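You operate a simulated robot arm through the tools that you are given. There is no shell and no other tool. Be economical: measure what you need, move in short steps, check, and stop when the job is done.

You are at the controls of a simulated two-armed robot. One attempt, no reset.

Task
Pack the short and the long roll into their sleeves and cap them.
Fine: short roll in the short sleeve; each cap matches the band on its sleeve.

It is judged by the outcome, as a careful person would: the job done as asked, and still so three seconds after it is handed in. It fails if anything else is knocked over, pushed out of place, dropped, spilled or broken. A push-on lid holds only when it is set on centred and level and pressed home; a screw cap is set on level and turned clockwise until tight.

Robot
Two 7-joint arms with two-finger parallel grippers on one trunk, hanging from a carriage that runs on a rail from [-1983, -1] to [197, 0] (x, y) and turns from -344 to 344 degrees about z. Base frame: it is fixed where the carriage stands at the start and does not move with it; the origin is on the floor, on the carriage's upright axis, x ahead of it, y to its left, z up; the surface under the hand at the start is at about z = 800. Units: mm, degrees, N and s.
The left shoulder is at the start at [40, 161, 1138], the right one opposite. With the tool pointing down near the work surface each hand reaches from about 280 to 780 mm from the robot's upright axis, wherever it stands, measured 20 degrees to its own side. Payload 4.4 kg a hand.
The TCP of each hand is the grasp point between the finger pads, 23 mm short of the fingertips. In the tool frame z runs along the fingers and y along their closing line. The gripper opens to 94 mm. The fingers are 38 mm wide and 10 mm thick; the gripper's body (54 by 96 mm) begins 39 mm behind the TCP.
Orientation is told as [roll, pitch, yaw] about the base's x, y, z axes, in that order, counted from this pose: with the fingers straight down and closing along the base's y, the tool's x points along the base's -x, its y along +y and its z along -z.

Tools
- The arms move only by the tool send_rows. It takes "left_commands", "right_commands" or both (then of equal length, played together; a hand with none holds still); each is a list of rows, each a list of 6 numbers: the shift along the base's x, y, z in mm, then the turn, a rotation vector about the base's x, y, z in degrees. In form: [[dx, dy, dz, rx, ry, rz], ...]. A call has 1 to 20 rows; each row is the pose to reach, as a shift and turn from the pose commanded when the call began. "left_fingers" and "right_fingers" are, for a hand that has rows, the finger opening in mm, from 0 to 94, set as the call begins (left out, the last holds). Rows are played at 5 a second. More than 50 mm and 8.6 degrees between two rows, or a gripper value outside its range, and nothing of the call is played. Where a pose cannot be reached the arm comes as near as it can. A force on the tool above 90 N (or 10 N above the force at the start of the call, whichever is more), or a blocked arm, ends the call early, and 0.2 s more pass. The fingers move at their own pace (about 45 mm/s each) and stop on an object; they squeeze with about 29 N. The grip force told is the motor's: it shows also when the fingers shut on nothing. Time passes only in rows, and 0.2 s behind the last, so rows that repeat a pose let the fingers close. It gives the time, the measured TCP pose, the force on the tool (base axes), the opening and the grip force at its end, in the units of the frame above (readings bear some noise), with the torque about the TCP (base axes, N m) and any sound that the robot's microphone picked up, and new pictures: "show" is both (left out), scene, wrist or none (wrist: the cameras of the hands that moved).
- Cameras (640 x 400 px; columns grow to the right, rows downward): "scene" is now at [250.1, 7.8, 1450.4]; the picture's right is [0.10, -1.00, 0.00], its down [-0.53, -0.05, -0.84] and it looks along [0.84, 0.08, -0.54] (base axes); focal length 251 px, centre (320, 200). "left" rides on the left gripper at [86, -16, -75] in its tool frame; the picture's right is [0.18, 0.98, 0.00], its down [-0.58, 0.11, -0.81] and it looks along [-0.79, 0.15, 0.59] (tool axes); focal length 243 px, centre (320, 200). "right" rides on the right gripper at [86, 16, -75] in its tool frame; the picture's right is [-0.18, 0.98, 0.00], its down [-0.58, -0.11, -0.81] and it looks along [-0.79, -0.15, 0.59] (tool axes); focal length 243 px, centre (320, 200). There is no depth. A picture from a camera that has moved, and an enlarged one, comes with that camera's place and axes in the base frame and with its lens.
- raise_lower(by): slides the trunk up (or, below 0, down) by that many mm; the arms and the scene camera ride with it, the base frame stays. It gives what a move gives, with no picture.
- roll_base(legs): drives the robot by 1 to 6 legs, each [ahead, left, turn to the left] in mm, mm and degrees, along the robot's own axes; the way and the turn of a leg run together, so that a leg with both is an arc; at most 1500 mm and 180 degrees a leg. The arms and the cameras ride along, it lands a little off, and it stops where it bumps. It keeps to its track: a leg is cut to what the track allows. It gives what a move gives, and a new picture of the scene camera.
- pan_tilt(pan, tilt): turns the head with the scene camera to pan (to the left, within 86 degrees either way) and tilt (down, from -29 to 69), counted from straight ahead of the robot. It gives what a move gives, and a new picture of the scene camera.
- inspect(camera, box): a new picture of the part [left, top, right, bottom] of that camera's present view, enlarged. No time passes.
- hand_in(): hands the job in; it is judged then, once.

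Work in short steps. Places have to be worked out from the pictures, the camera data and where the tool is seen: move nearer, look again, correct. Check each grasp and each placing, and mend what went wrong. You have 120 turns and 260 pictures in all, those below and enlarged ones among them. Open the grippers and draw the arms clear of the work before you hand the job in, unless the task says otherwise; then end with one line.

The tools are called after "Call:" by a JSON object that holds its "method" and its "body". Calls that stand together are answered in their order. send_rows: Moves the arms, as the interface text tells. Its arguments: {"type":"object","properties":{"left_commands":{"type":"array","items":{"type":"array","items":{"type":"number"}}},"left_fingers":{"type":"number"},"right_commands":{"type":"array","items":{"type":"array","items":{"type":"number"}}},"right_fingers":{"type":"number"},"show":{"type":"string","enum":["both","scene","wrist","none"]}},"required":[]} The other tools are called the same way: raise_lower (by) slides the trunk up or down; roll_base (legs) drives the base; pan_tilt (pan, tilt) turns the head that bears the scene camera; inspect (camera, box) takes an enlarged picture of a part of a camera's view; hand_in () hands the job in.

At the start:

```text
clock: 0.0
left_tcp_pos: [538.5, 290.1, 1317.6]
left_tool_rot: [0.0, 0.0, -0.1]
left_force: [0.0, -0.2, -0.8]
left_torque: [-0.02, 0.01, 0.0]
left_finger_gap: 94.0
left_grasp_force: 0.1
right_tcp_pos: [559.6, -268.1, 1218.1]
right_tool_rot: [0.0, 0.1, 0.1]
right_force: [-0.5, 0.8, -0.2]
right_torque: [0.02, -0.01, 0.02]
right_finger_gap: 94.1
right_grasp_force: 0.0
trunk travel left (down, up): [-275.0, 495.0]
robot x, y, heading: [4.3, -0.8, 0.1]
head pan, tilt: [5.5, 32.5]
```

scene: 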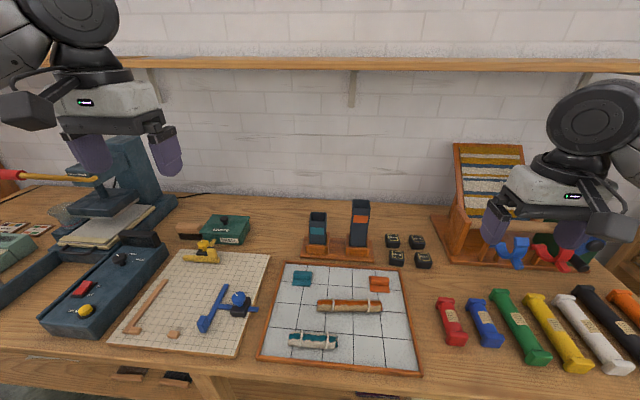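
right: 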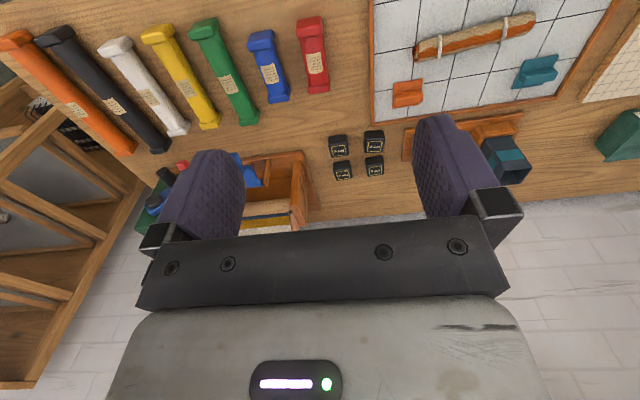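
left: 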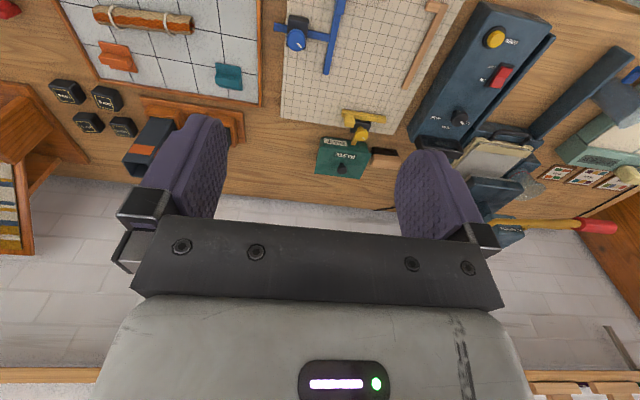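

I see a tray with two rolls and two caps, and two sleeves standing in a rack behind it. I enlarge these to measure them.

Call:
{"method": "inspect", "body": {"camera": "scene", "box": [250, 190, 430, 380]}}

Call:
{"method": "inspect", "body": {"camera": "right", "box": [360, 0, 640, 190]}}

Call:
{"method": "inspect", "body": {"camera": "left", "box": [40, 0, 280, 190]}}

```text
2.11 times, centred on (340, 285) of scene
camera zoom: at [250.1, 7.8, 1450.4], right [0.1, -1.0, 0.0], down [-0.53, -0.05, -0.84], along [0.84, 0.08, -0.54], focal length 529 px, centre (278, 21)
```

zoom: 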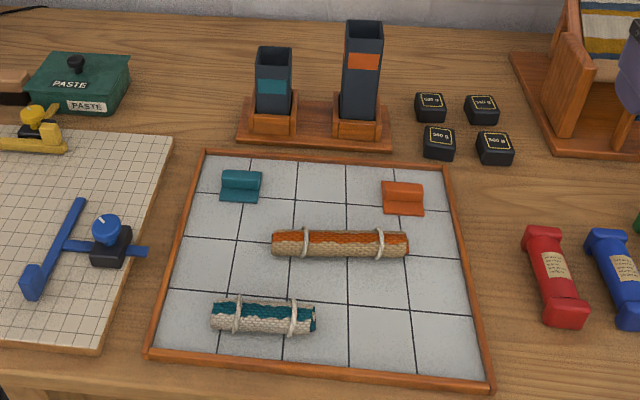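

```text
2.11 times, centred on (500, 95) of right
camera zoom: at [472.9, -251.3, 1291.1], right [0.18, 0.98, 0.0], down [0.58, -0.11, 0.81], along [0.79, -0.15, -0.59], focal length 511 px, centre (-59, 421)
```

zoom: 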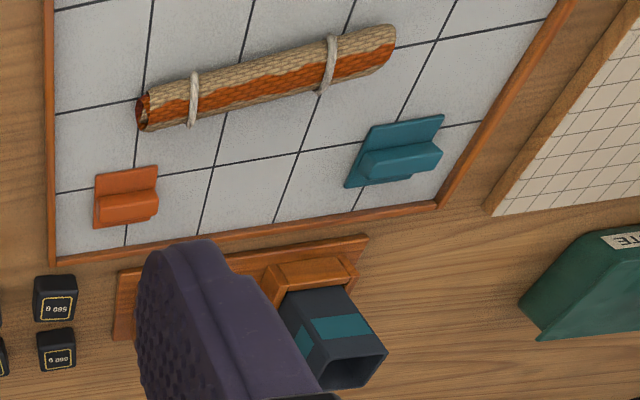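

```text
2.11 times, centred on (160, 95) of left
camera zoom: at [452.2, 274.3, 1391.9], right [-0.18, 0.98, 0.0], down [0.58, 0.11, 0.81], along [0.79, 0.15, -0.59], focal length 511 px, centre (657, 421)
```

zoom: 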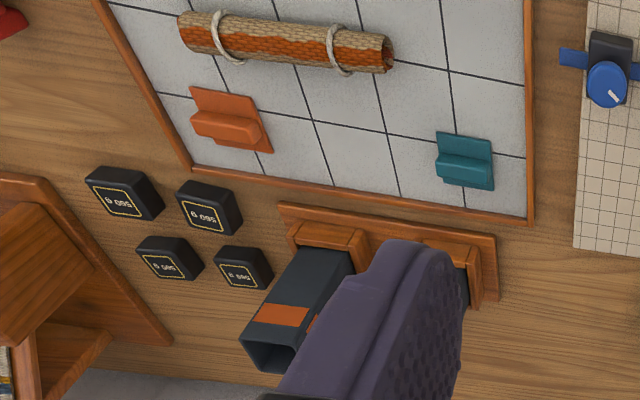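

The short teal roll is near (588,59), the long orange roll near (697,-32), the caps near (785,118) and (790,-125), and the sleeves at x≈910. I drive forward to bring everything within reach and look down.

Call:
{"method": "roll_base", "body": {"legs": [[170, 0, 0]]}}

Call:
{"method": "pan_tilt", "body": {"pan": 0, "tilt": 48}}

```text
clock: 1.5
left_tcp_pos: [710.2, 290.8, 1318.0]
left_tool_rot: [-0.1, -0.1, 0.0]
left_force: [-0.6, 0.5, 0.7]
left_torque: [0.0, 0.03, 0.03]
left_finger_gap: 93.9
left_grasp_force: 0.0
right_tcp_pos: [730.4, -268.3, 1218.0]
right_tool_rot: [0.0, 0.0, -0.1]
right_force: [-0.3, -0.2, -0.4]
right_torque: [0.0, -0.02, 0.0]
right_finger_gap: 94.2
right_grasp_force: 0.0
trunk travel left (down, up): [-275.0, 495.0]
robot x, y, heading: [169.2, 0.6, -0.1]
head pan, tilt: [5.5, 32.5]
camera scene: at [421.4, 7.5, 1450.6], right [0.09, -1.0, 0.0], down [-0.53, -0.05, -0.84], along [0.84, 0.08, -0.54], focal length 251 px, centre (320, 200)
```

scene: 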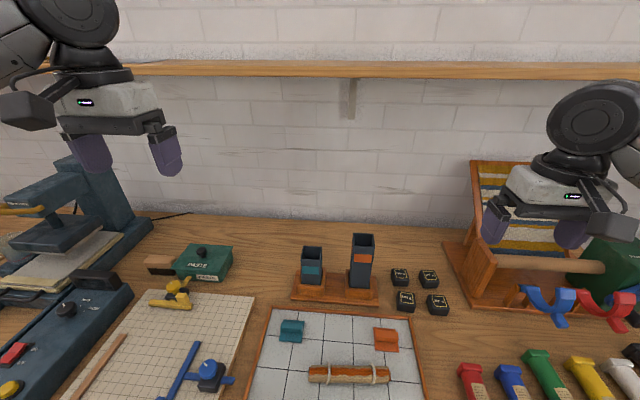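

```text
clock: 2.2
left_tcp_pos: [708.8, 289.5, 1319.0]
left_tool_rot: [-0.1, 0.0, 0.0]
left_force: [0.4, -0.3, 0.3]
left_torque: [0.0, 0.05, 0.02]
left_finger_gap: 94.1
left_grasp_force: 0.0
right_tcp_pos: [730.8, -268.9, 1217.7]
right_tool_rot: [0.0, 0.0, -0.1]
right_force: [-0.2, 0.2, -0.1]
right_torque: [-0.02, 0.02, 0.02]
right_finger_gap: 93.9
right_grasp_force: 0.1
trunk travel left (down, up): [-275.0, 495.0]
robot x, y, heading: [171.6, 0.2, -0.3]
head pan, tilt: [0.0, 48.0]
camera scene: at [410.7, -0.9, 1427.6], right [0.0, -1.0, 0.0], down [-0.74, 0.0, -0.67], along [0.67, 0.0, -0.74], focal length 251 px, centre (320, 200)
```

scene: 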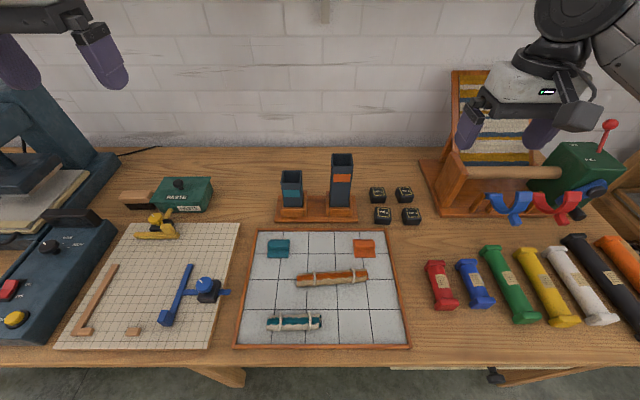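

Call:
{"method": "inspect", "body": {"camera": "scene", "box": [230, 225, 410, 350]}}

Call:
{"method": "inspect", "body": {"camera": "scene", "box": [260, 140, 380, 230]}}

```text
3.20 times, centred on (320, 288) of scene
camera zoom: at [410.7, -0.9, 1427.6], right [0.0, -1.0, 0.0], down [-0.74, 0.0, -0.67], along [0.67, 0.0, -0.74], focal length 804 px, centre (320, -80)
```

zoom: 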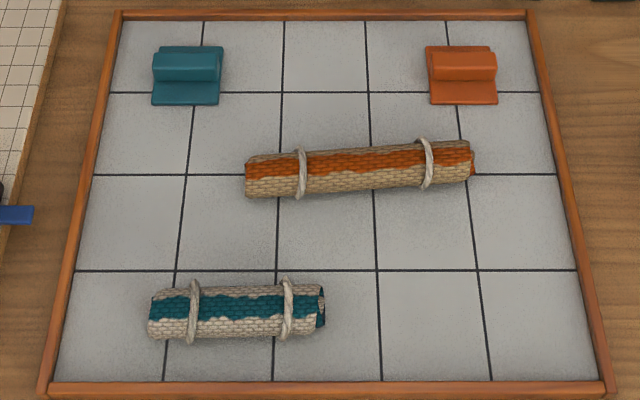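

```text
4.44 times, centred on (320, 185) of scene
camera zoom: at [410.7, -0.9, 1427.6], right [0.0, -1.0, 0.0], down [-0.74, 0.0, -0.67], along [0.67, 0.0, -0.74], focal length 1117 px, centre (320, 267)
```

zoom: 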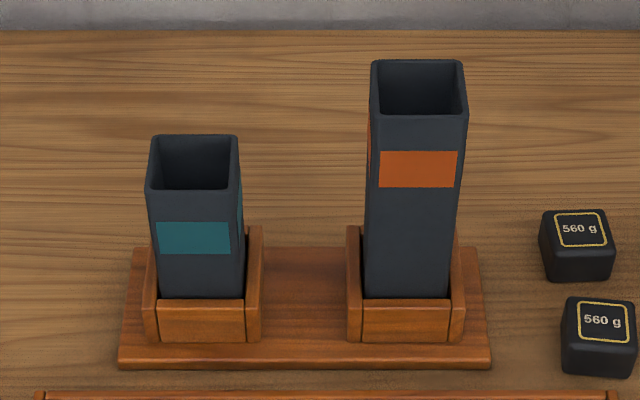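

The left hand will take the short roll near its right end, with fingers closing along x and the camera on the inner side. I move it above that end with a yaw of +90.

Call:
{"method": "send_rows", "body": {"left_commands": [[-10, -24, -25, 0, 0, 7.5], [-21, -48, -50, 0, 0, 15], [-31, -73, -75, 0, 0, 22.5], [-41, -97, -100, 0, 0, 30], [-52, -121, -125, 0, 0, 37.5], [-62, -145, -150, 0, 0, 45], [-73, -169, -175, 0, 0, 52.5], [-83, -193, -200, 0, 0, 60], [-94, -218, -225, 0, 0, 67.5], [-104, -242, -250, 0, 0, 75], [-114, -266, -275, 0, 0, 82.5], [-124, -290, -300, 0, 0, 90], [-124, -290, -340, 0, 0, 90]], "left_fingers": 80}}

```text
clock: 5.0
left_tcp_pos: [586.2, 2.1, 976.9]
left_tool_rot: [0.0, 0.0, 90.2]
left_force: [-0.2, 1.2, 0.2]
left_torque: [0.0, -0.03, 0.0]
left_finger_gap: 79.9
left_grasp_force: 0.0
right_tcp_pos: [731.1, -267.8, 1216.7]
right_tool_rot: [0.0, 0.0, 0.0]
right_force: [-0.5, 0.5, -0.6]
right_torque: [-0.01, 0.03, -0.01]
right_finger_gap: 94.0
right_grasp_force: 0.0
trunk travel left (down, up): [-275.0, 495.0]
robot x, y, heading: [173.8, 0.4, 0.3]
head pan, tilt: [0.0, 48.0]
camera scene: at [410.9, 0.1, 1427.5], right [0.0, -1.0, 0.0], down [-0.74, 0.0, -0.67], along [0.67, 0.0, -0.74], focal length 251 px, centre (320, 200)
camera left: at [601.6, -85.1, 1051.8], right [-0.98, -0.19, 0.0], down [-0.11, 0.58, 0.81], along [-0.15, 0.79, -0.59], focal length 243 px, centre (320, 200)
```

scene: 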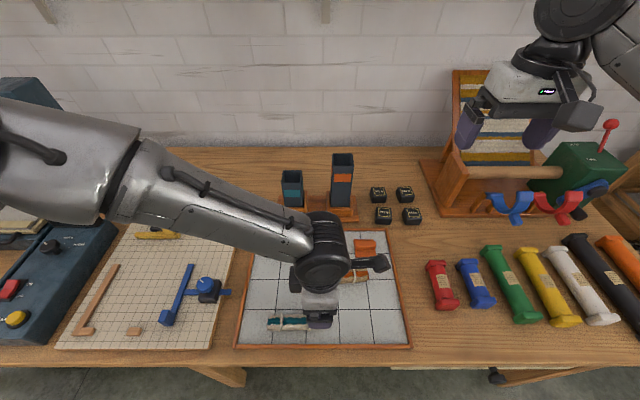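
left: 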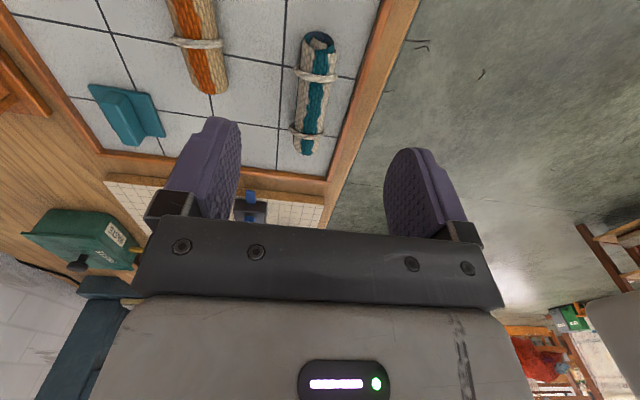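

Roll runs from about (586.6,-2.5) to (581,122), 2.4° off the y axis. I lower straight over the right end with a slight yaw correction.

Call:
{"method": "send_rows", "body": {"left_commands": [[0, -2, -40, 0, 0, 2.2], [0, -2, -80, 0, 0, 2.2], [0, -2, -115, 0, 0, 2.2], [0, -2, -135, 0, 0, 2.2], [0, -2, -143, 0, 0, 2.2]], "left_fingers": 70}}

```text
clock: 6.2
left_tcp_pos: [600.1, -7.6, 845.1]
left_tool_rot: [0.5, 0.0, 91.8]
left_force: [-0.6, -0.7, -0.2]
left_torque: [0.0, 0.02, 0.03]
left_finger_gap: 70.0
left_grasp_force: 0.0
left hand out of reach, approached as far as the arm can: row 3, 4, 5
right_tcp_pos: [731.1, -269.6, 1217.3]
right_tool_rot: [-0.1, 0.0, 0.0]
right_force: [0.3, -0.9, 0.7]
right_torque: [0.0, 0.0, -0.01]
right_finger_gap: 94.0
right_grasp_force: 0.0
trunk travel left (down, up): [-275.0, 495.0]
robot x, y, heading: [171.3, 0.8, -0.3]
head pan, tilt: [0.0, 48.0]
camera scene: at [410.7, -0.9, 1427.5], right [0.0, -1.0, 0.0], down [-0.74, 0.0, -0.67], along [0.67, 0.0, -0.74], focal length 251 px, centre (320, 200)
camera left: at [620.8, -93.8, 919.0], right [-0.98, -0.22, 0.01], down [-0.12, 0.58, 0.81], along [-0.18, 0.79, -0.59], focal length 243 px, centre (320, 200)
```

scene: 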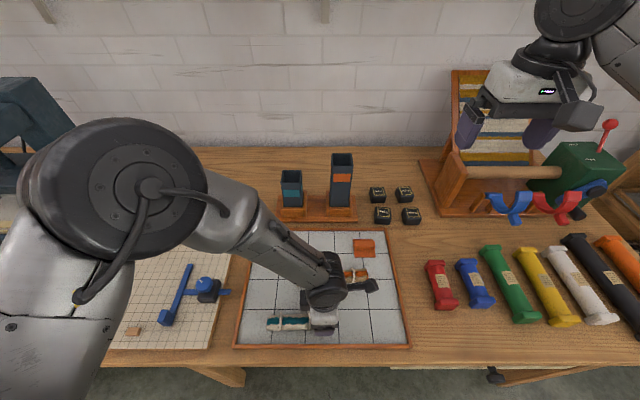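
left: 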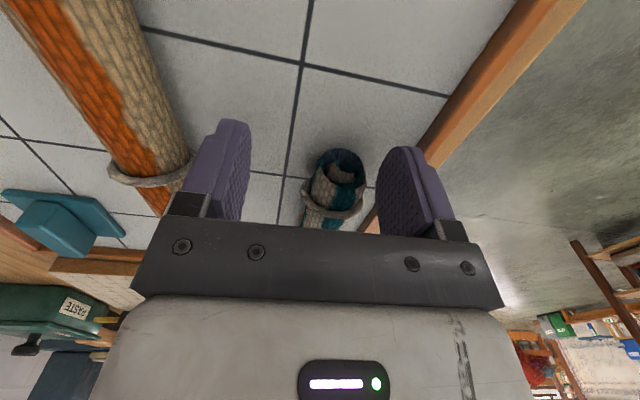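

The arm is too close to the body there. I lift, drive back 110 mm, and re-approach.

Call:
{"method": "send_rows", "body": {"left_commands": [[0, 0, 40, 0, 0, 0], [0, 0, 80, 0, 0, 0], [0, 0, 100, 0, 0, 0]], "show": "none"}}

Call:
{"method": "roll_base", "body": {"legs": [[-110, 0, 0]]}}

```text
clock: 7.0
left_tcp_pos: [601.4, -8.6, 945.0]
left_tool_rot: [-0.1, 0.0, 92.1]
left_force: [-0.2, 0.1, 0.4]
left_torque: [-0.02, 0.0, -0.01]
left_finger_gap: 70.3
left_grasp_force: 0.1
right_tcp_pos: [730.3, -268.9, 1218.0]
right_tool_rot: [0.0, 0.0, 0.0]
right_force: [-0.5, 0.9, -0.1]
right_torque: [0.0, 0.02, -0.01]
right_finger_gap: 94.0
right_grasp_force: 0.1
trunk travel left (down, up): [-275.0, 495.0]
robot x, y, heading: [171.5, -4.1, 0.1]
head pan, tilt: [0.0, 48.0]
```

```text
clock: 8.2
left_tcp_pos: [491.3, -9.6, 943.6]
left_tool_rot: [0.0, 0.1, 92.1]
left_force: [0.3, -0.1, 0.2]
left_torque: [-0.05, -0.01, -0.02]
left_finger_gap: 70.4
left_grasp_force: 0.0
right_tcp_pos: [619.8, -269.9, 1217.7]
right_tool_rot: [0.0, 0.0, -0.1]
right_force: [0.0, 0.1, -0.9]
right_torque: [0.0, -0.01, -0.01]
right_finger_gap: 94.2
right_grasp_force: 0.2
trunk travel left (down, up): [-275.0, 495.0]
robot x, y, heading: [61.0, -0.9, -0.1]
head pan, tilt: [0.0, 48.0]
camera scene: at [300.8, -1.0, 1427.4], right [0.0, -1.0, 0.0], down [-0.74, 0.0, -0.67], along [0.67, 0.0, -0.74], focal length 251 px, centre (320, 200)
```

scene: 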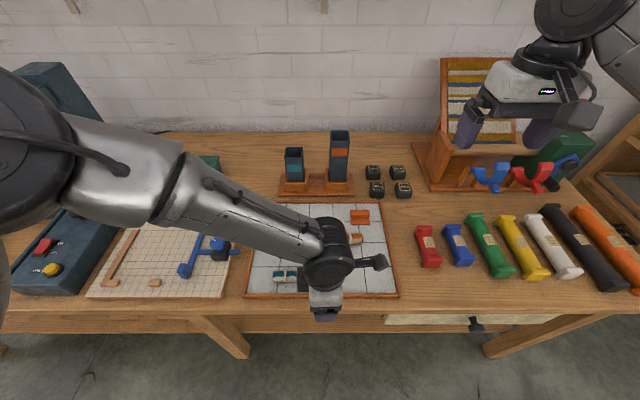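

Now at x=61. I move the hand to (586.5, 0) and lower partway.

Call:
{"method": "send_rows", "body": {"left_commands": [[48, 5, 0, 0, 0, 0.3], [95, 10, 0, 0, 0, 0.3], [95, 10, -40, 0, 0, 0.3], [95, 10, -75, 0, 0, 0.3]], "show": "wrist"}}

```text
clock: 9.2
left_tcp_pos: [585.0, 1.9, 870.4]
left_tool_rot: [0.1, 0.0, 92.4]
left_force: [0.5, -0.5, 0.4]
left_torque: [-0.02, -0.04, -0.01]
left_finger_gap: 70.2
left_grasp_force: 0.0
right_tcp_pos: [619.7, -269.4, 1216.9]
right_tool_rot: [-0.1, 0.0, -0.1]
right_force: [-0.7, 0.3, -0.4]
right_torque: [0.02, 0.01, -0.02]
right_finger_gap: 93.8
right_grasp_force: 0.1
trunk travel left (down, up): [-275.0, 495.0]
robot x, y, heading: [59.0, -3.0, -0.2]
head pan, tilt: [0.0, 48.0]
camera left: at [605.5, -84.4, 944.7], right [-0.97, -0.23, 0.0], down [-0.13, 0.58, 0.81], along [-0.18, 0.79, -0.59], focal length 243 px, centre (320, 200)
```

left: 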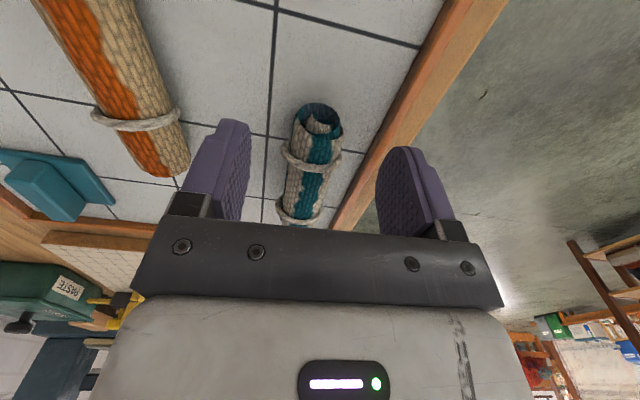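

Well centred. Lower the last 37 mm.

Call:
{"method": "send_rows", "body": {"left_commands": [[0, -1, -20, 0, 0, 0], [0, -2, -32, 0, 0, 0], [0, -2, -37, 0, 0, 0]], "show": "wrist"}}

```text
clock: 10.0
left_tcp_pos: [589.4, -1.1, 840.5]
left_tool_rot: [-0.2, 0.2, 92.3]
left_force: [-13.6, 6.3, 62.0]
left_torque: [0.44, 3.3, -0.36]
left_finger_gap: 75.8
left_grasp_force: 6.4
right_tcp_pos: [621.8, -268.4, 1218.9]
right_tool_rot: [0.0, -0.1, -0.1]
right_force: [0.3, -0.2, -0.5]
right_torque: [0.02, 0.02, -0.01]
right_finger_gap: 93.9
right_grasp_force: 0.1
trunk travel left (down, up): [-275.0, 495.0]
robot x, y, heading: [59.4, -1.6, -0.3]
head pan, tilt: [0.0, 48.0]
camera left: at [607.9, -85.7, 914.6], right [-0.97, -0.23, 0.0], down [-0.14, 0.58, 0.8], along [-0.18, 0.78, -0.59], focal length 243 px, centre (320, 200)
```

left: 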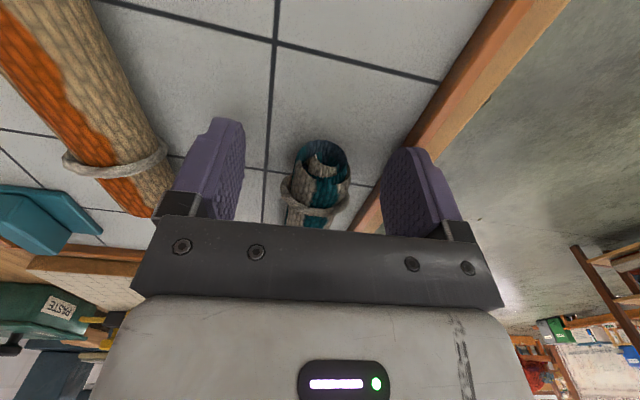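

The near finger hit the tray's front rim (62 N). I lift, narrow the fingers to 46 mm so both fit inside the rim, then descend again.

Call:
{"method": "send_rows", "body": {"left_commands": [[0, 0, 15, 0, 0, 0], [0, 0, 22, 0, 0, 0], [0, 0, 22, 0, 0, 0], [0, 0, 22, 0, 0, 0]], "left_fingers": 46, "show": "wrist"}}

```text
clock: 11.0
left_tcp_pos: [587.0, -0.6, 854.9]
left_tool_rot: [-0.1, 0.0, 92.5]
left_force: [0.2, 0.2, -0.1]
left_torque: [-0.01, 0.0, -0.02]
left_finger_gap: 45.8
left_grasp_force: 0.0
right_tcp_pos: [621.0, -268.9, 1218.0]
right_tool_rot: [0.0, -0.1, -0.1]
right_force: [-0.4, -0.4, 0.4]
right_torque: [0.01, 0.0, 0.0]
right_finger_gap: 93.9
right_grasp_force: 0.0
trunk travel left (down, up): [-275.0, 495.0]
robot x, y, heading: [59.2, -3.9, -0.1]
head pan, tilt: [0.0, 48.0]
camera left: at [606.7, -86.0, 929.4], right [-0.97, -0.23, 0.0], down [-0.13, 0.58, 0.81], along [-0.18, 0.79, -0.59], focal length 243 px, centre (320, 200)
```

left: 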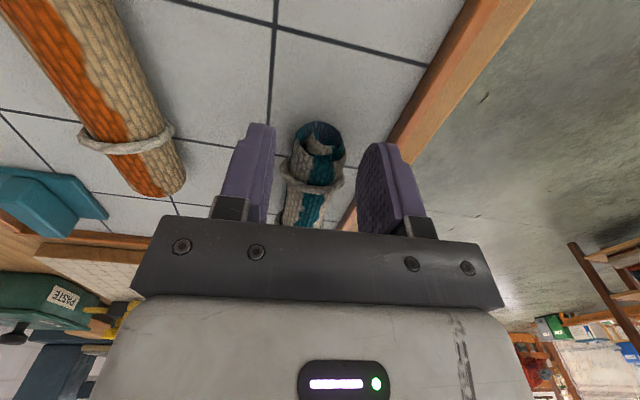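

Call:
{"method": "send_rows", "body": {"left_commands": [[0, 0, -12, 0, 0, 0], [0, 0, -18, 0, 0, 0], [0, 0, -22, 0, 0, 0]], "show": "wrist"}}

```text
clock: 11.8
left_tcp_pos: [586.3, -1.7, 833.7]
left_tool_rot: [0.0, 0.1, 92.4]
left_force: [-0.5, 0.3, 0.9]
left_torque: [-0.01, 0.02, 0.01]
left_finger_gap: 46.1
left_grasp_force: 0.1
right_tcp_pos: [620.1, -270.1, 1216.9]
right_tool_rot: [0.1, 0.0, -0.1]
right_force: [0.3, 0.4, -0.1]
right_torque: [-0.01, -0.01, 0.0]
right_finger_gap: 94.3
right_grasp_force: 0.0
trunk travel left (down, up): [-275.0, 495.0]
robot x, y, heading: [62.9, -2.0, -0.2]
head pan, tilt: [0.0, 48.0]
camera left: at [605.9, -86.4, 907.8], right [-0.97, -0.23, 0.0], down [-0.13, 0.58, 0.81], along [-0.18, 0.79, -0.59], focal length 243 px, centre (320, 200)
```

left: 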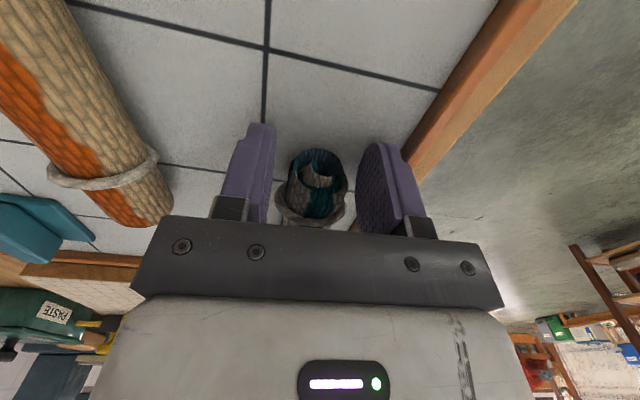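

No contact, fingers straddle the roll. Close.

Call:
{"method": "send_rows", "body": {"left_commands": [[0, 0, -1, 0, 0, 0], [0, 0, -1, 0, 0, 0], [0, 0, -1, 0, 0, 0]], "left_fingers": 0, "show": "wrist"}}

```text
clock: 12.6
left_tcp_pos: [585.3, -1.1, 833.7]
left_tool_rot: [0.0, 0.0, 92.4]
left_force: [-2.7, 0.4, 7.9]
left_torque: [0.22, 0.07, 0.06]
left_finger_gap: 33.2
left_grasp_force: 29.3
right_tcp_pos: [620.3, -268.8, 1217.5]
right_tool_rot: [0.0, 0.0, -0.1]
right_force: [-0.2, 0.6, -0.4]
right_torque: [-0.01, -0.02, 0.03]
right_finger_gap: 93.8
right_grasp_force: 0.0
trunk travel left (down, up): [-275.0, 495.0]
robot x, y, heading: [60.7, 0.6, -0.1]
head pan, tilt: [0.0, 48.0]
camera left: at [606.5, -86.4, 907.5], right [-0.97, -0.23, 0.0], down [-0.13, 0.58, 0.81], along [-0.18, 0.79, -0.59], focal length 243 px, centre (320, 200)
```

left: 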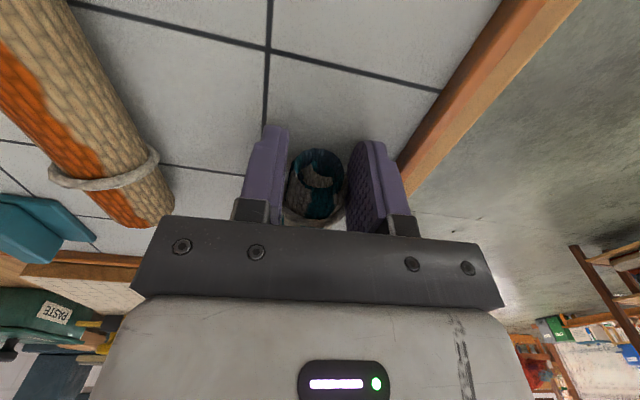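

Gripped (33 mm). Lift 60 mm and check.

Call:
{"method": "send_rows", "body": {"left_commands": [[0, 0, 15, 0, 0, 0], [0, 0, 35, 0, 0, 0], [0, 0, 60, 0, 0, 0]]}}

```text
clock: 13.4
left_tcp_pos: [586.3, -0.9, 893.7]
left_tool_rot: [0.0, 0.0, 92.4]
left_force: [0.4, -0.4, -1.0]
left_torque: [-0.02, 0.05, 0.0]
left_finger_gap: 33.1
left_grasp_force: 28.7
right_tcp_pos: [622.2, -270.1, 1217.8]
right_tool_rot: [0.1, 0.0, -0.1]
right_force: [-0.7, -1.1, -0.7]
right_torque: [0.04, -0.03, 0.03]
right_finger_gap: 94.1
right_grasp_force: 0.1
trunk travel left (down, up): [-275.0, 495.0]
robot x, y, heading: [60.4, 3.1, 0.3]
head pan, tilt: [0.0, 48.0]
camera scene: at [301.4, -1.0, 1427.5], right [0.0, -1.0, 0.0], down [-0.74, 0.0, -0.67], along [0.67, 0.0, -0.74], focal length 251 px, centre (320, 200)
camera left: at [606.3, -86.4, 966.9], right [-0.97, -0.23, 0.0], down [-0.13, 0.58, 0.81], along [-0.18, 0.79, -0.59], focal length 243 px, centre (320, 200)
```

scene: 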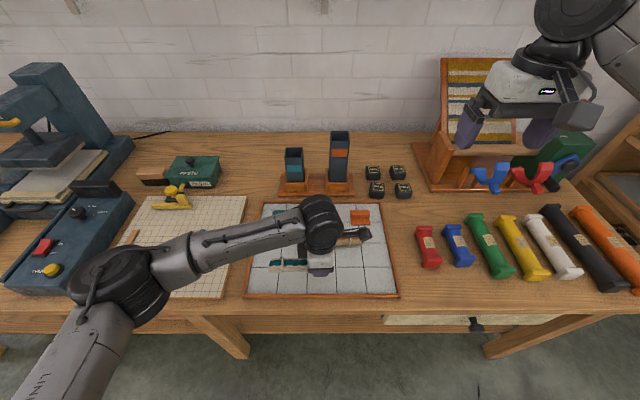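
left: 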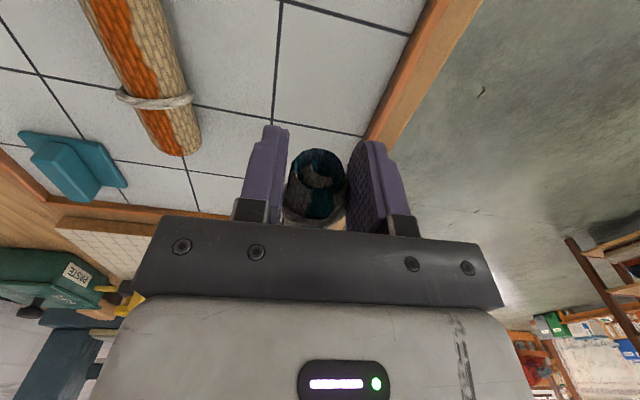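

Held. Raise to z≈1100 and square up the yaw, then rotate the roll upright (-90° about x).

Call:
{"method": "send_rows", "body": {"left_commands": [[0, 10, 40, 0, 0, -0.5], [0, 20, 80, 0, 0, -1], [0, 30, 120, 0, 0, -1.5], [0, 40, 160, 0, 0, -2], [0, 50, 200, 0, 0, -2.4]], "show": "none"}}

Call:
{"method": "send_rows", "body": {"left_commands": [[0, 0, 0, -7.5, 0, 0], [0, 0, 0, -15, 0, 0], [0, 0, 0, -22.5, 0, 0], [0, 0, 0, -30, 0, 0], [0, 0, 0, -37.5, 0, 0], [0, 0, 0, -45, 0, 0], [0, 0, 0, -52.5, 0, 0], [0, 0, 0, -60, 0, 0], [0, 0, 0, -67.5, 0, 0], [0, 0, 0, -75, 0, 0], [0, 0, 0, -82.5, 0, 0], [0, 0, 0, -90, 0, 0]]}}

```text
clock: 14.6
left_tcp_pos: [586.6, 50.2, 1092.2]
left_tool_rot: [0.0, -0.1, 90.0]
left_force: [-0.3, -0.4, -0.4]
left_torque: [-0.01, 0.01, -0.01]
left_finger_gap: 33.3
left_grasp_force: 28.8
right_tcp_pos: [621.0, -269.2, 1217.2]
right_tool_rot: [0.0, 0.1, 0.0]
right_force: [0.5, -0.5, 0.0]
right_torque: [-0.02, 0.01, 0.0]
right_finger_gap: 94.2
right_grasp_force: 0.0
trunk travel left (down, up): [-275.0, 495.0]
robot x, y, heading: [59.5, 0.2, -0.2]
head pan, tilt: [0.0, 48.0]
```

```text
clock: 17.2
left_tcp_pos: [585.0, 48.2, 1092.6]
left_tool_rot: [163.2, 89.8, -106.9]
left_force: [-0.5, -0.3, 0.3]
left_torque: [0.01, 0.0, 0.01]
left_finger_gap: 33.1
left_grasp_force: 28.8
right_tcp_pos: [621.4, -269.6, 1216.3]
right_tool_rot: [0.0, 0.0, -0.2]
right_force: [0.2, 0.3, -0.3]
right_torque: [-0.01, 0.02, -0.01]
right_finger_gap: 94.1
right_grasp_force: 0.2
trunk travel left (down, up): [-275.0, 495.0]
robot x, y, heading: [61.0, -1.7, -0.0]
head pan, tilt: [0.0, 48.0]
camera scene: at [300.9, -1.2, 1427.5], right [0.0, -1.0, 0.0], down [-0.74, 0.0, -0.67], along [0.67, 0.0, -0.74], focal length 251 px, centre (320, 200)
camera left: at [602.1, 123.8, 1178.5], right [-0.98, 0.0, 0.18], down [-0.11, 0.8, -0.58], along [-0.15, -0.59, -0.79], focal length 243 px, centre (320, 200)
```

scene: 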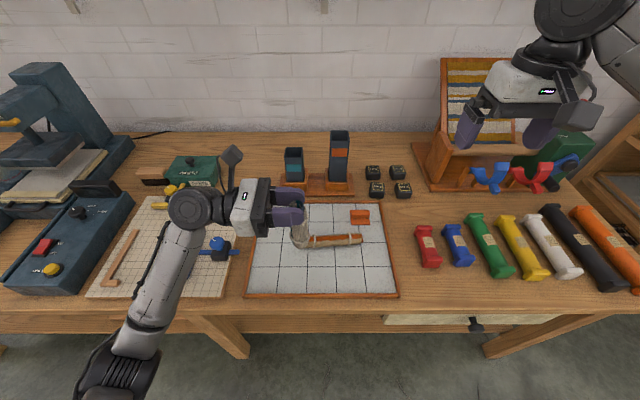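
left: 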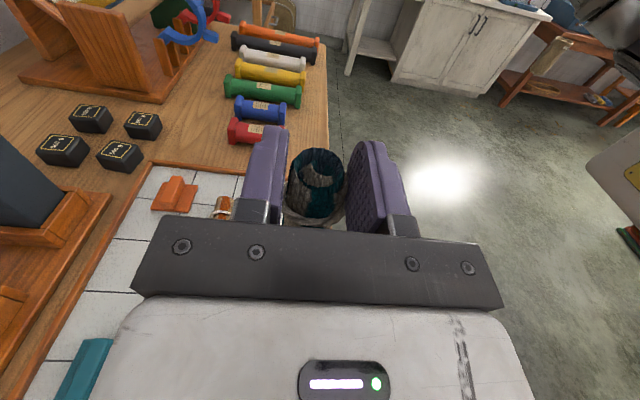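

Roll is upright, held by its upper end. I drive forward again and view the sleeves from there.

Call:
{"method": "roll_base", "body": {"legs": [[120, 0, 0]]}}

Call:
{"method": "send_rows", "body": {"left_commands": [[30, 10, 10, 0, 0, 0], [60, 20, 20, 0, 0, 0], [90, 30, 30, 0, 0, 0], [110, 39, 40, 0, 0, 0]]}}

```text
clock: 18.5
left_tcp_pos: [707.4, 49.1, 1092.6]
left_tool_rot: [87.2, 90.1, 177.2]
left_force: [0.0, 0.2, -0.5]
left_torque: [0.03, -0.03, -0.06]
left_finger_gap: 33.0
left_grasp_force: 28.7
right_tcp_pos: [740.7, -269.3, 1217.3]
right_tool_rot: [0.0, 0.1, -0.1]
right_force: [-0.3, 0.8, 0.1]
right_torque: [0.02, -0.02, -0.04]
right_finger_gap: 94.1
right_grasp_force: 0.1
trunk travel left (down, up): [-275.0, 495.0]
robot x, y, heading: [184.1, -1.5, -0.2]
head pan, tilt: [0.0, 48.0]
camera scene: at [421.7, -1.0, 1427.6], right [0.0, -1.0, 0.0], down [-0.74, 0.0, -0.67], along [0.67, 0.0, -0.74], focal length 251 px, centre (320, 200)
```

scene: 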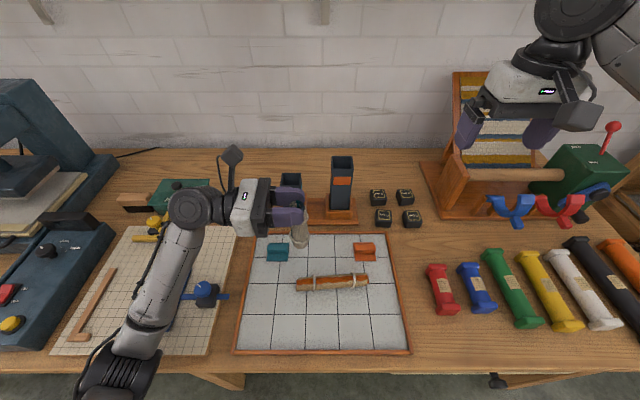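

```text
clock: 19.5
left_tcp_pos: [817.4, 89.6, 1132.7]
left_tool_rot: [109.9, 89.9, -160.1]
left_force: [1.0, 0.1, 0.1]
left_torque: [-0.01, -0.01, -0.01]
left_finger_gap: 33.3
left_grasp_force: 29.4
right_tcp_pos: [741.5, -269.8, 1217.9]
right_tool_rot: [-0.1, -0.1, -0.1]
right_force: [0.7, -0.4, -0.1]
right_torque: [-0.02, 0.01, -0.02]
right_finger_gap: 94.4
right_grasp_force: 0.0
trunk travel left (down, up): [-275.0, 495.0]
robot x, y, heading: [181.3, 4.1, -0.4]
head pan, tilt: [0.0, 48.0]
camera scene: at [421.9, -0.8, 1427.6], right [0.0, -1.0, 0.0], down [-0.74, 0.0, -0.67], along [0.67, 0.0, -0.74], focal length 251 px, centre (320, 200)
camera left: at [833.7, 162.6, 1219.3], right [-0.98, 0.0, 0.18], down [-0.11, 0.81, -0.58], along [-0.15, -0.59, -0.79], focal length 243 px, centre (320, 200)
```

scene: 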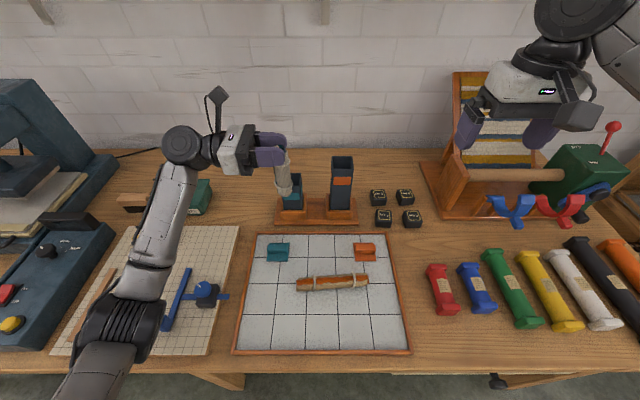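
left: 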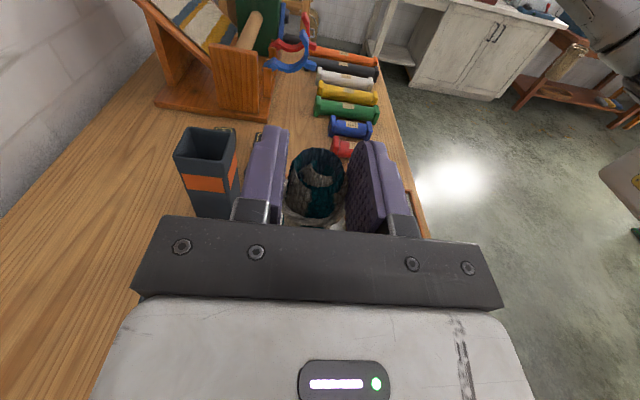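

Wrist view triangulates the long sleeve's top at about (927,-55,1012), consistent with the scene. I zoom on the sleeves again.

Call:
{"method": "inspect", "body": {"camera": "scene", "box": [250, 130, 370, 230]}}

```text
4.00 times, centred on (310, 180) of scene
camera zoom: at [421.9, -0.8, 1427.6], right [0.0, -1.0, 0.0], down [-0.74, 0.0, -0.67], along [0.67, 0.0, -0.74], focal length 1006 px, centre (360, 280)
```

zoom: 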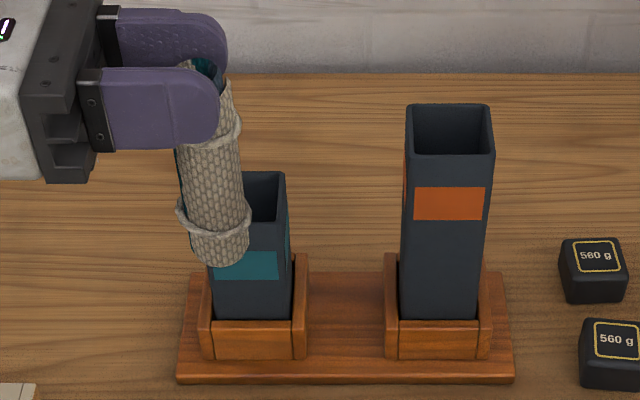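

The roll hangs vertical with its axis about 10 mm nearer than the TCP in y. I move it over the short sleeve at (927,78), still above the rim.

Call:
{"method": "send_rows", "body": {"left_commands": [[40, 0, 0, 0, 0, 0], [80, -1, 0, 0, 0, 0], [110, -2, 0, 0, 0, 0], [110, -2, -30, 0, 0, 0]]}}

Call:
{"method": "inspect", "body": {"camera": "scene", "box": [250, 130, 370, 230]}}

```text
clock: 20.5
left_tcp_pos: [921.7, 85.4, 1101.0]
left_tool_rot: [-94.4, 89.8, -4.4]
left_force: [-0.7, -0.9, 0.0]
left_torque: [0.01, -0.01, 0.04]
left_finger_gap: 33.2
left_grasp_force: 29.1
right_tcp_pos: [739.3, -269.4, 1215.7]
right_tool_rot: [0.0, 0.1, -0.1]
right_force: [0.3, 0.3, -0.6]
right_torque: [0.01, -0.03, -0.01]
right_finger_gap: 93.7
right_grasp_force: 0.1
trunk travel left (down, up): [-275.0, 495.0]
robot x, y, heading: [181.1, 4.4, -0.2]
head pan, tilt: [0.0, 48.0]
camera scene: at [420.0, -1.0, 1427.1], right [0.0, -1.0, 0.0], down [-0.74, 0.0, -0.67], along [0.67, 0.0, -0.74], focal length 251 px, centre (320, 200)
camera left: at [937.5, 159.8, 1188.5], right [-0.98, 0.0, 0.18], down [-0.11, 0.81, -0.58], along [-0.15, -0.59, -0.79], focal length 243 px, centre (320, 200)
```

scene: 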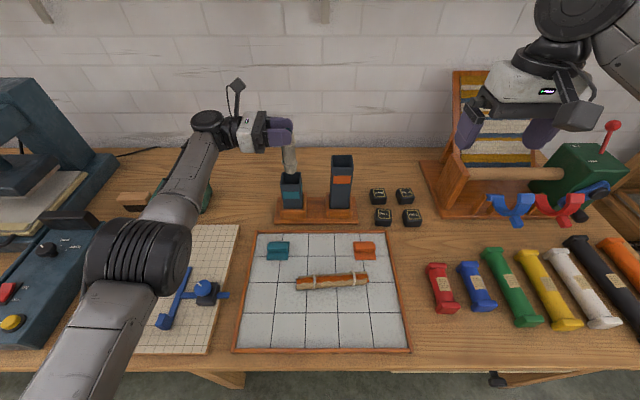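
left: 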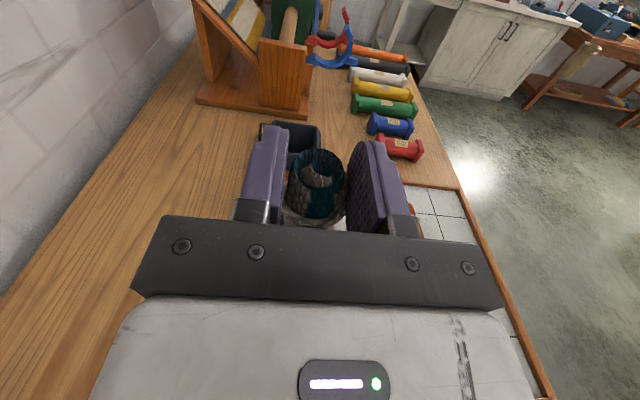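

```text
4.00 times, centred on (310, 180) of scene
camera zoom: at [420.0, -1.0, 1427.1], right [0.0, -1.0, 0.0], down [-0.74, 0.0, -0.67], along [0.67, 0.0, -0.74], focal length 1006 px, centre (360, 280)
```

zoom: 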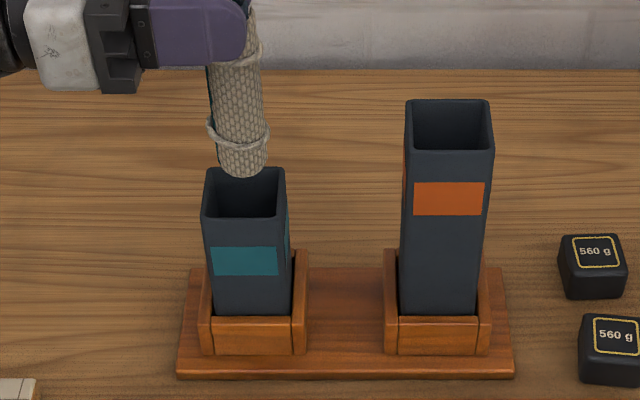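

Lateral alignment matches (78 vs 78); x is about 6 mm short. I nudge +6 in x and lower into the mouth.

Call:
{"method": "send_rows", "body": {"left_commands": [[6, 0, 0, 0, 0, 0], [6, 0, -15, 0, 0, 0], [6, 0, -30, 0, 0, 0], [6, 0, -45, 0, 0, 0], [6, 0, -60, 0, 0, 0]]}}

Call:
{"method": "inspect", "body": {"camera": "scene", "box": [250, 130, 370, 230]}}

```text
clock: 21.7
left_tcp_pos: [916.3, 84.3, 1044.5]
left_tool_rot: [40.4, 89.9, 130.3]
left_force: [0.0, 0.1, -0.3]
left_torque: [-0.02, 0.0, 0.01]
left_finger_gap: 33.4
left_grasp_force: 29.0
left hand out of reach, approached as far as the arm can: row 1, 2, 3, 4, 5
right_tcp_pos: [741.1, -269.3, 1218.1]
right_tool_rot: [0.0, 0.1, -0.1]
right_force: [0.4, 0.7, -0.6]
right_torque: [0.0, 0.0, 0.02]
right_finger_gap: 94.1
right_grasp_force: 0.1
trunk travel left (down, up): [-275.0, 495.0]
robot x, y, heading: [184.7, 1.0, -0.1]
head pan, tilt: [0.0, 48.0]
camera scene: at [421.3, -1.0, 1427.5], right [0.0, -1.0, 0.0], down [-0.74, 0.0, -0.67], along [0.67, 0.0, -0.74], focal length 251 px, centre (320, 200)
camera left: at [932.6, 159.0, 1130.6], right [-0.98, 0.0, 0.18], down [-0.11, 0.81, -0.58], along [-0.15, -0.59, -0.79], focal length 243 px, centre (320, 200)
```

scene: 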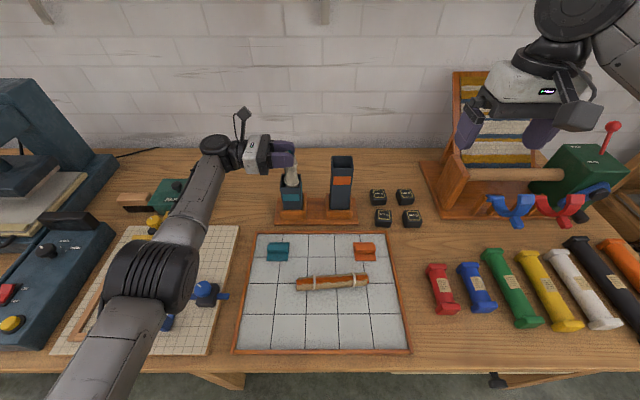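
left: 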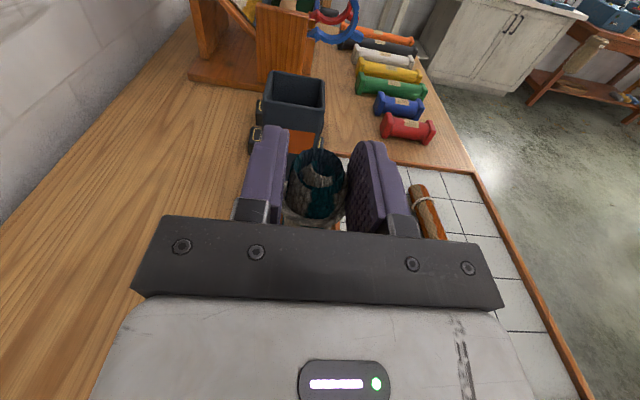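

```text
4.00 times, centred on (310, 180) of scene
camera zoom: at [421.3, -1.0, 1427.5], right [0.0, -1.0, 0.0], down [-0.74, 0.0, -0.67], along [0.67, 0.0, -0.74], focal length 1006 px, centre (360, 280)
```

zoom: 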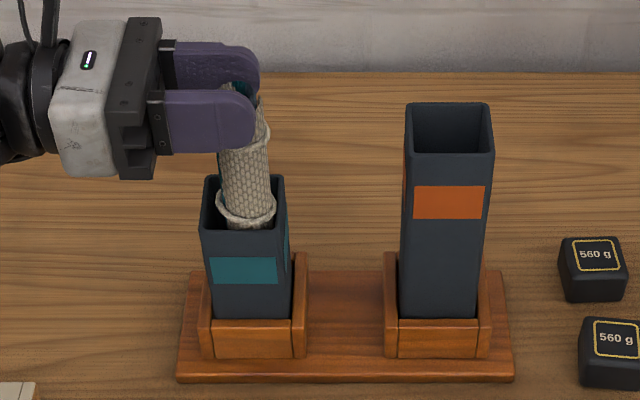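

The arm is at full stretch (x=916). I'll lift out, drive to the rail end (+13 mm), and then use the trunk to lower the hand straight down instead.

Call:
{"method": "send_rows", "body": {"left_commands": [[0, 0, 30, 0, 0, 0], [0, 0, 60, 0, 0, 0], [0, 0, 90, 0, 0, 0]], "show": "none"}}

Call:
{"method": "roll_base", "body": {"legs": [[13, 0, 0]]}}

```text
clock: 22.5
left_tcp_pos: [916.8, 84.2, 1135.0]
left_tool_rot: [89.8, 89.8, 179.7]
left_force: [1.0, 0.1, -0.4]
left_torque: [-0.01, -0.01, 0.02]
left_finger_gap: 33.1
left_grasp_force: 29.3
right_tcp_pos: [741.7, -269.7, 1218.1]
right_tool_rot: [0.0, 0.0, -0.1]
right_force: [0.8, -0.3, -0.1]
right_torque: [-0.04, -0.01, 0.0]
right_finger_gap: 93.9
right_grasp_force: 0.1
trunk travel left (down, up): [-275.0, 495.0]
robot x, y, heading: [181.6, 0.3, -0.3]
head pan, tilt: [0.0, 48.0]
```

```text
clock: 23.2
left_tcp_pos: [927.8, 84.4, 1135.0]
left_tool_rot: [87.1, 89.9, 176.9]
left_force: [0.7, -0.1, -0.7]
left_torque: [-0.02, 0.02, 0.0]
left_finger_gap: 33.0
left_grasp_force: 29.4
right_tcp_pos: [754.5, -269.5, 1218.3]
right_tool_rot: [0.0, 0.1, -0.1]
right_force: [-0.8, -0.6, -0.7]
right_torque: [0.01, 0.01, -0.01]
right_finger_gap: 94.1
right_grasp_force: 0.0
trunk travel left (down, up): [-275.0, 495.0]
robot x, y, heading: [193.4, -2.6, 0.1]
head pan, tilt: [0.0, 48.0]
camera scene: at [433.7, -0.9, 1427.4], right [0.0, -1.0, 0.0], down [-0.74, 0.0, -0.67], along [0.67, 0.0, -0.74], focal length 251 px, centre (320, 200)
```

scene: 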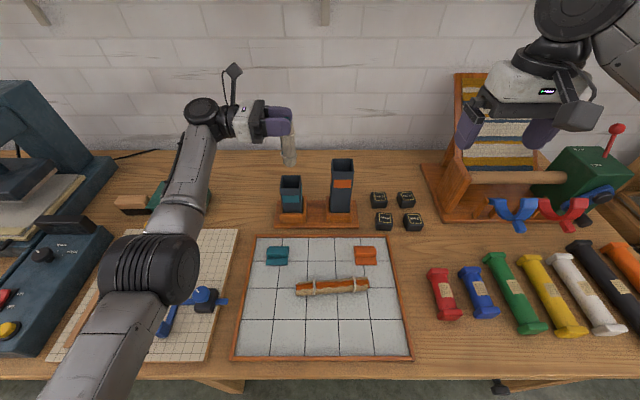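

At x=928. Shift y by +2, then lower the trunk 85 mm.

Call:
{"method": "send_rows", "body": {"left_commands": [[0, 2, 0, 0, 0, 0]], "show": "none"}}

Call:
{"method": "raise_lower", "body": {"by": -60}}

Call:
{"method": "inspect", "body": {"camera": "scene", "box": [250, 110, 370, 230]}}

```text
clock: 23.6
left_tcp_pos: [928.7, 85.6, 1133.7]
left_tool_rot: [77.1, 89.9, 167.3]
left_force: [-0.6, -0.6, -0.5]
left_torque: [0.02, -0.03, 0.01]
left_finger_gap: 33.3
left_grasp_force: 29.3
right_tcp_pos: [752.5, -269.4, 1218.2]
right_tool_rot: [0.0, 0.2, -0.1]
right_force: [0.3, 0.2, -1.3]
right_torque: [0.03, -0.02, -0.04]
right_finger_gap: 94.3
right_grasp_force: 0.1
trunk travel left (down, up): [-275.0, 495.0]
robot x, y, heading: [194.0, 3.7, -0.4]
head pan, tilt: [0.0, 48.0]
```

```text
clock: 24.6
left_tcp_pos: [928.9, 85.0, 1075.3]
left_tool_rot: [88.8, 90.0, 178.8]
left_force: [0.8, 0.2, -0.1]
left_torque: [0.01, 0.01, 0.04]
left_finger_gap: 33.3
left_grasp_force: 29.4
right_tcp_pos: [754.0, -268.4, 1157.7]
right_tool_rot: [0.1, 0.1, -0.1]
right_force: [0.2, 0.3, -0.4]
right_torque: [-0.01, 0.02, -0.01]
right_finger_gap: 93.8
right_grasp_force: 0.2
trunk travel left (down, up): [-215.0, 555.0]
robot x, y, heading: [192.7, -3.5, 0.0]
head pan, tilt: [0.0, 48.0]
```

```text
3.33 times, centred on (310, 170) of scene
camera zoom: at [434.0, -1.0, 1367.6], right [0.0, -1.0, 0.0], down [-0.74, 0.0, -0.67], along [0.67, 0.0, -0.74], focal length 838 px, centre (353, 300)
```

zoom: 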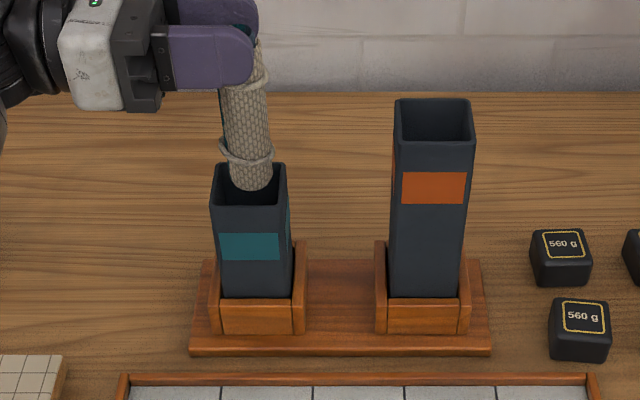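

The roll end is centred at the mouth. Lower further with the trunk.

Call:
{"method": "raise_lower", "body": {"by": -70}}

Call:
{"method": "inspect", "body": {"camera": "scene", "box": [250, 110, 370, 230]}}

```text
clock: 25.7
left_tcp_pos: [929.4, 85.8, 1005.6]
left_tool_rot: [87.3, 90.0, 177.1]
left_force: [0.1, 0.3, -0.5]
left_torque: [-0.01, -0.02, -0.02]
left_finger_gap: 33.4
left_grasp_force: 29.3
right_tcp_pos: [753.4, -268.5, 1086.5]
right_tool_rot: [0.0, 0.0, -0.1]
right_force: [0.6, 0.2, 0.9]
right_torque: [0.01, -0.01, 0.06]
right_finger_gap: 94.0
right_grasp_force: 0.1
trunk travel left (down, up): [-145.0, 625.0]
robot x, y, heading: [194.1, 0.7, -0.1]
head pan, tilt: [0.0, 48.0]
```

```text
3.33 times, centred on (310, 170) of scene
camera zoom: at [434.0, -1.0, 1297.6], right [0.0, -1.0, 0.0], down [-0.74, 0.0, -0.67], along [0.67, 0.0, -0.74], focal length 838 px, centre (353, 300)
```

zoom: 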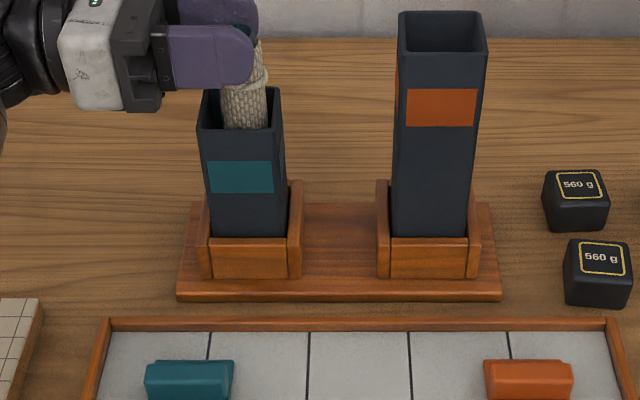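

Sliding in freely. Lower 28 mm more, just short of the fingers meeting the rim.

Call:
{"method": "raise_lower", "body": {"by": -28}}

Call:
{"method": "inspect", "body": {"camera": "scene", "box": [250, 80, 370, 200]}}

Call:
{"method": "inspect", "body": {"camera": "left", "box": [160, 80, 480, 280]}}

```text
clock: 26.4
left_tcp_pos: [928.9, 86.2, 975.1]
left_tool_rot: [88.1, 89.9, 178.1]
left_force: [0.1, -0.7, -0.5]
left_torque: [0.01, -0.04, -0.03]
left_finger_gap: 33.0
left_grasp_force: 29.4
right_tcp_pos: [754.1, -269.2, 1058.4]
right_tool_rot: [0.1, 0.0, -0.2]
right_force: [0.2, 0.0, -0.3]
right_torque: [-0.03, -0.01, -0.03]
right_finger_gap: 94.3
right_grasp_force: 0.1
trunk travel left (down, up): [-117.0, 653.0]
robot x, y, heading: [192.1, 3.2, -0.3]
head pan, tilt: [0.0, 48.0]
```

```text
3.33 times, centred on (310, 140) of scene
camera zoom: at [434.1, -1.0, 1269.6], right [0.0, -1.0, 0.0], down [-0.74, 0.0, -0.67], along [0.67, 0.0, -0.74], focal length 838 px, centre (353, 400)
```

zoom: 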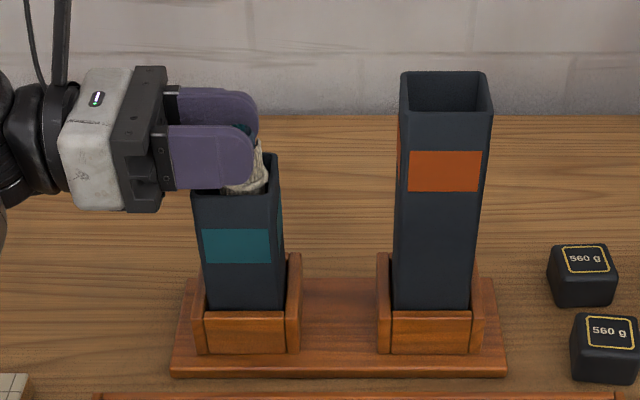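

```text
2.00 times, centred on (320, 180) of left
camera zoom: at [945.2, 160.2, 1062.7], right [-0.98, 0.0, 0.18], down [-0.11, 0.81, -0.58], along [-0.15, -0.59, -0.79], focal length 485 px, centre (320, 240)
```

zoom: 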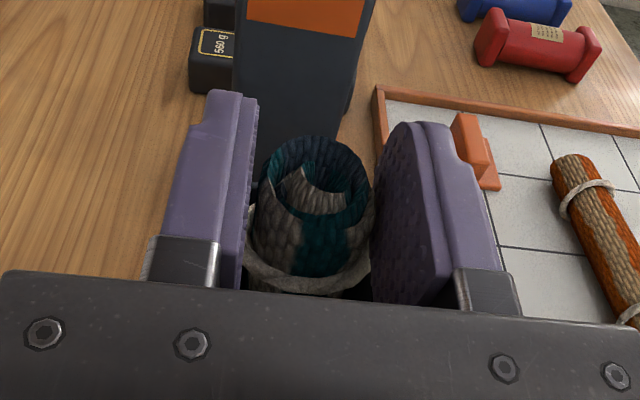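

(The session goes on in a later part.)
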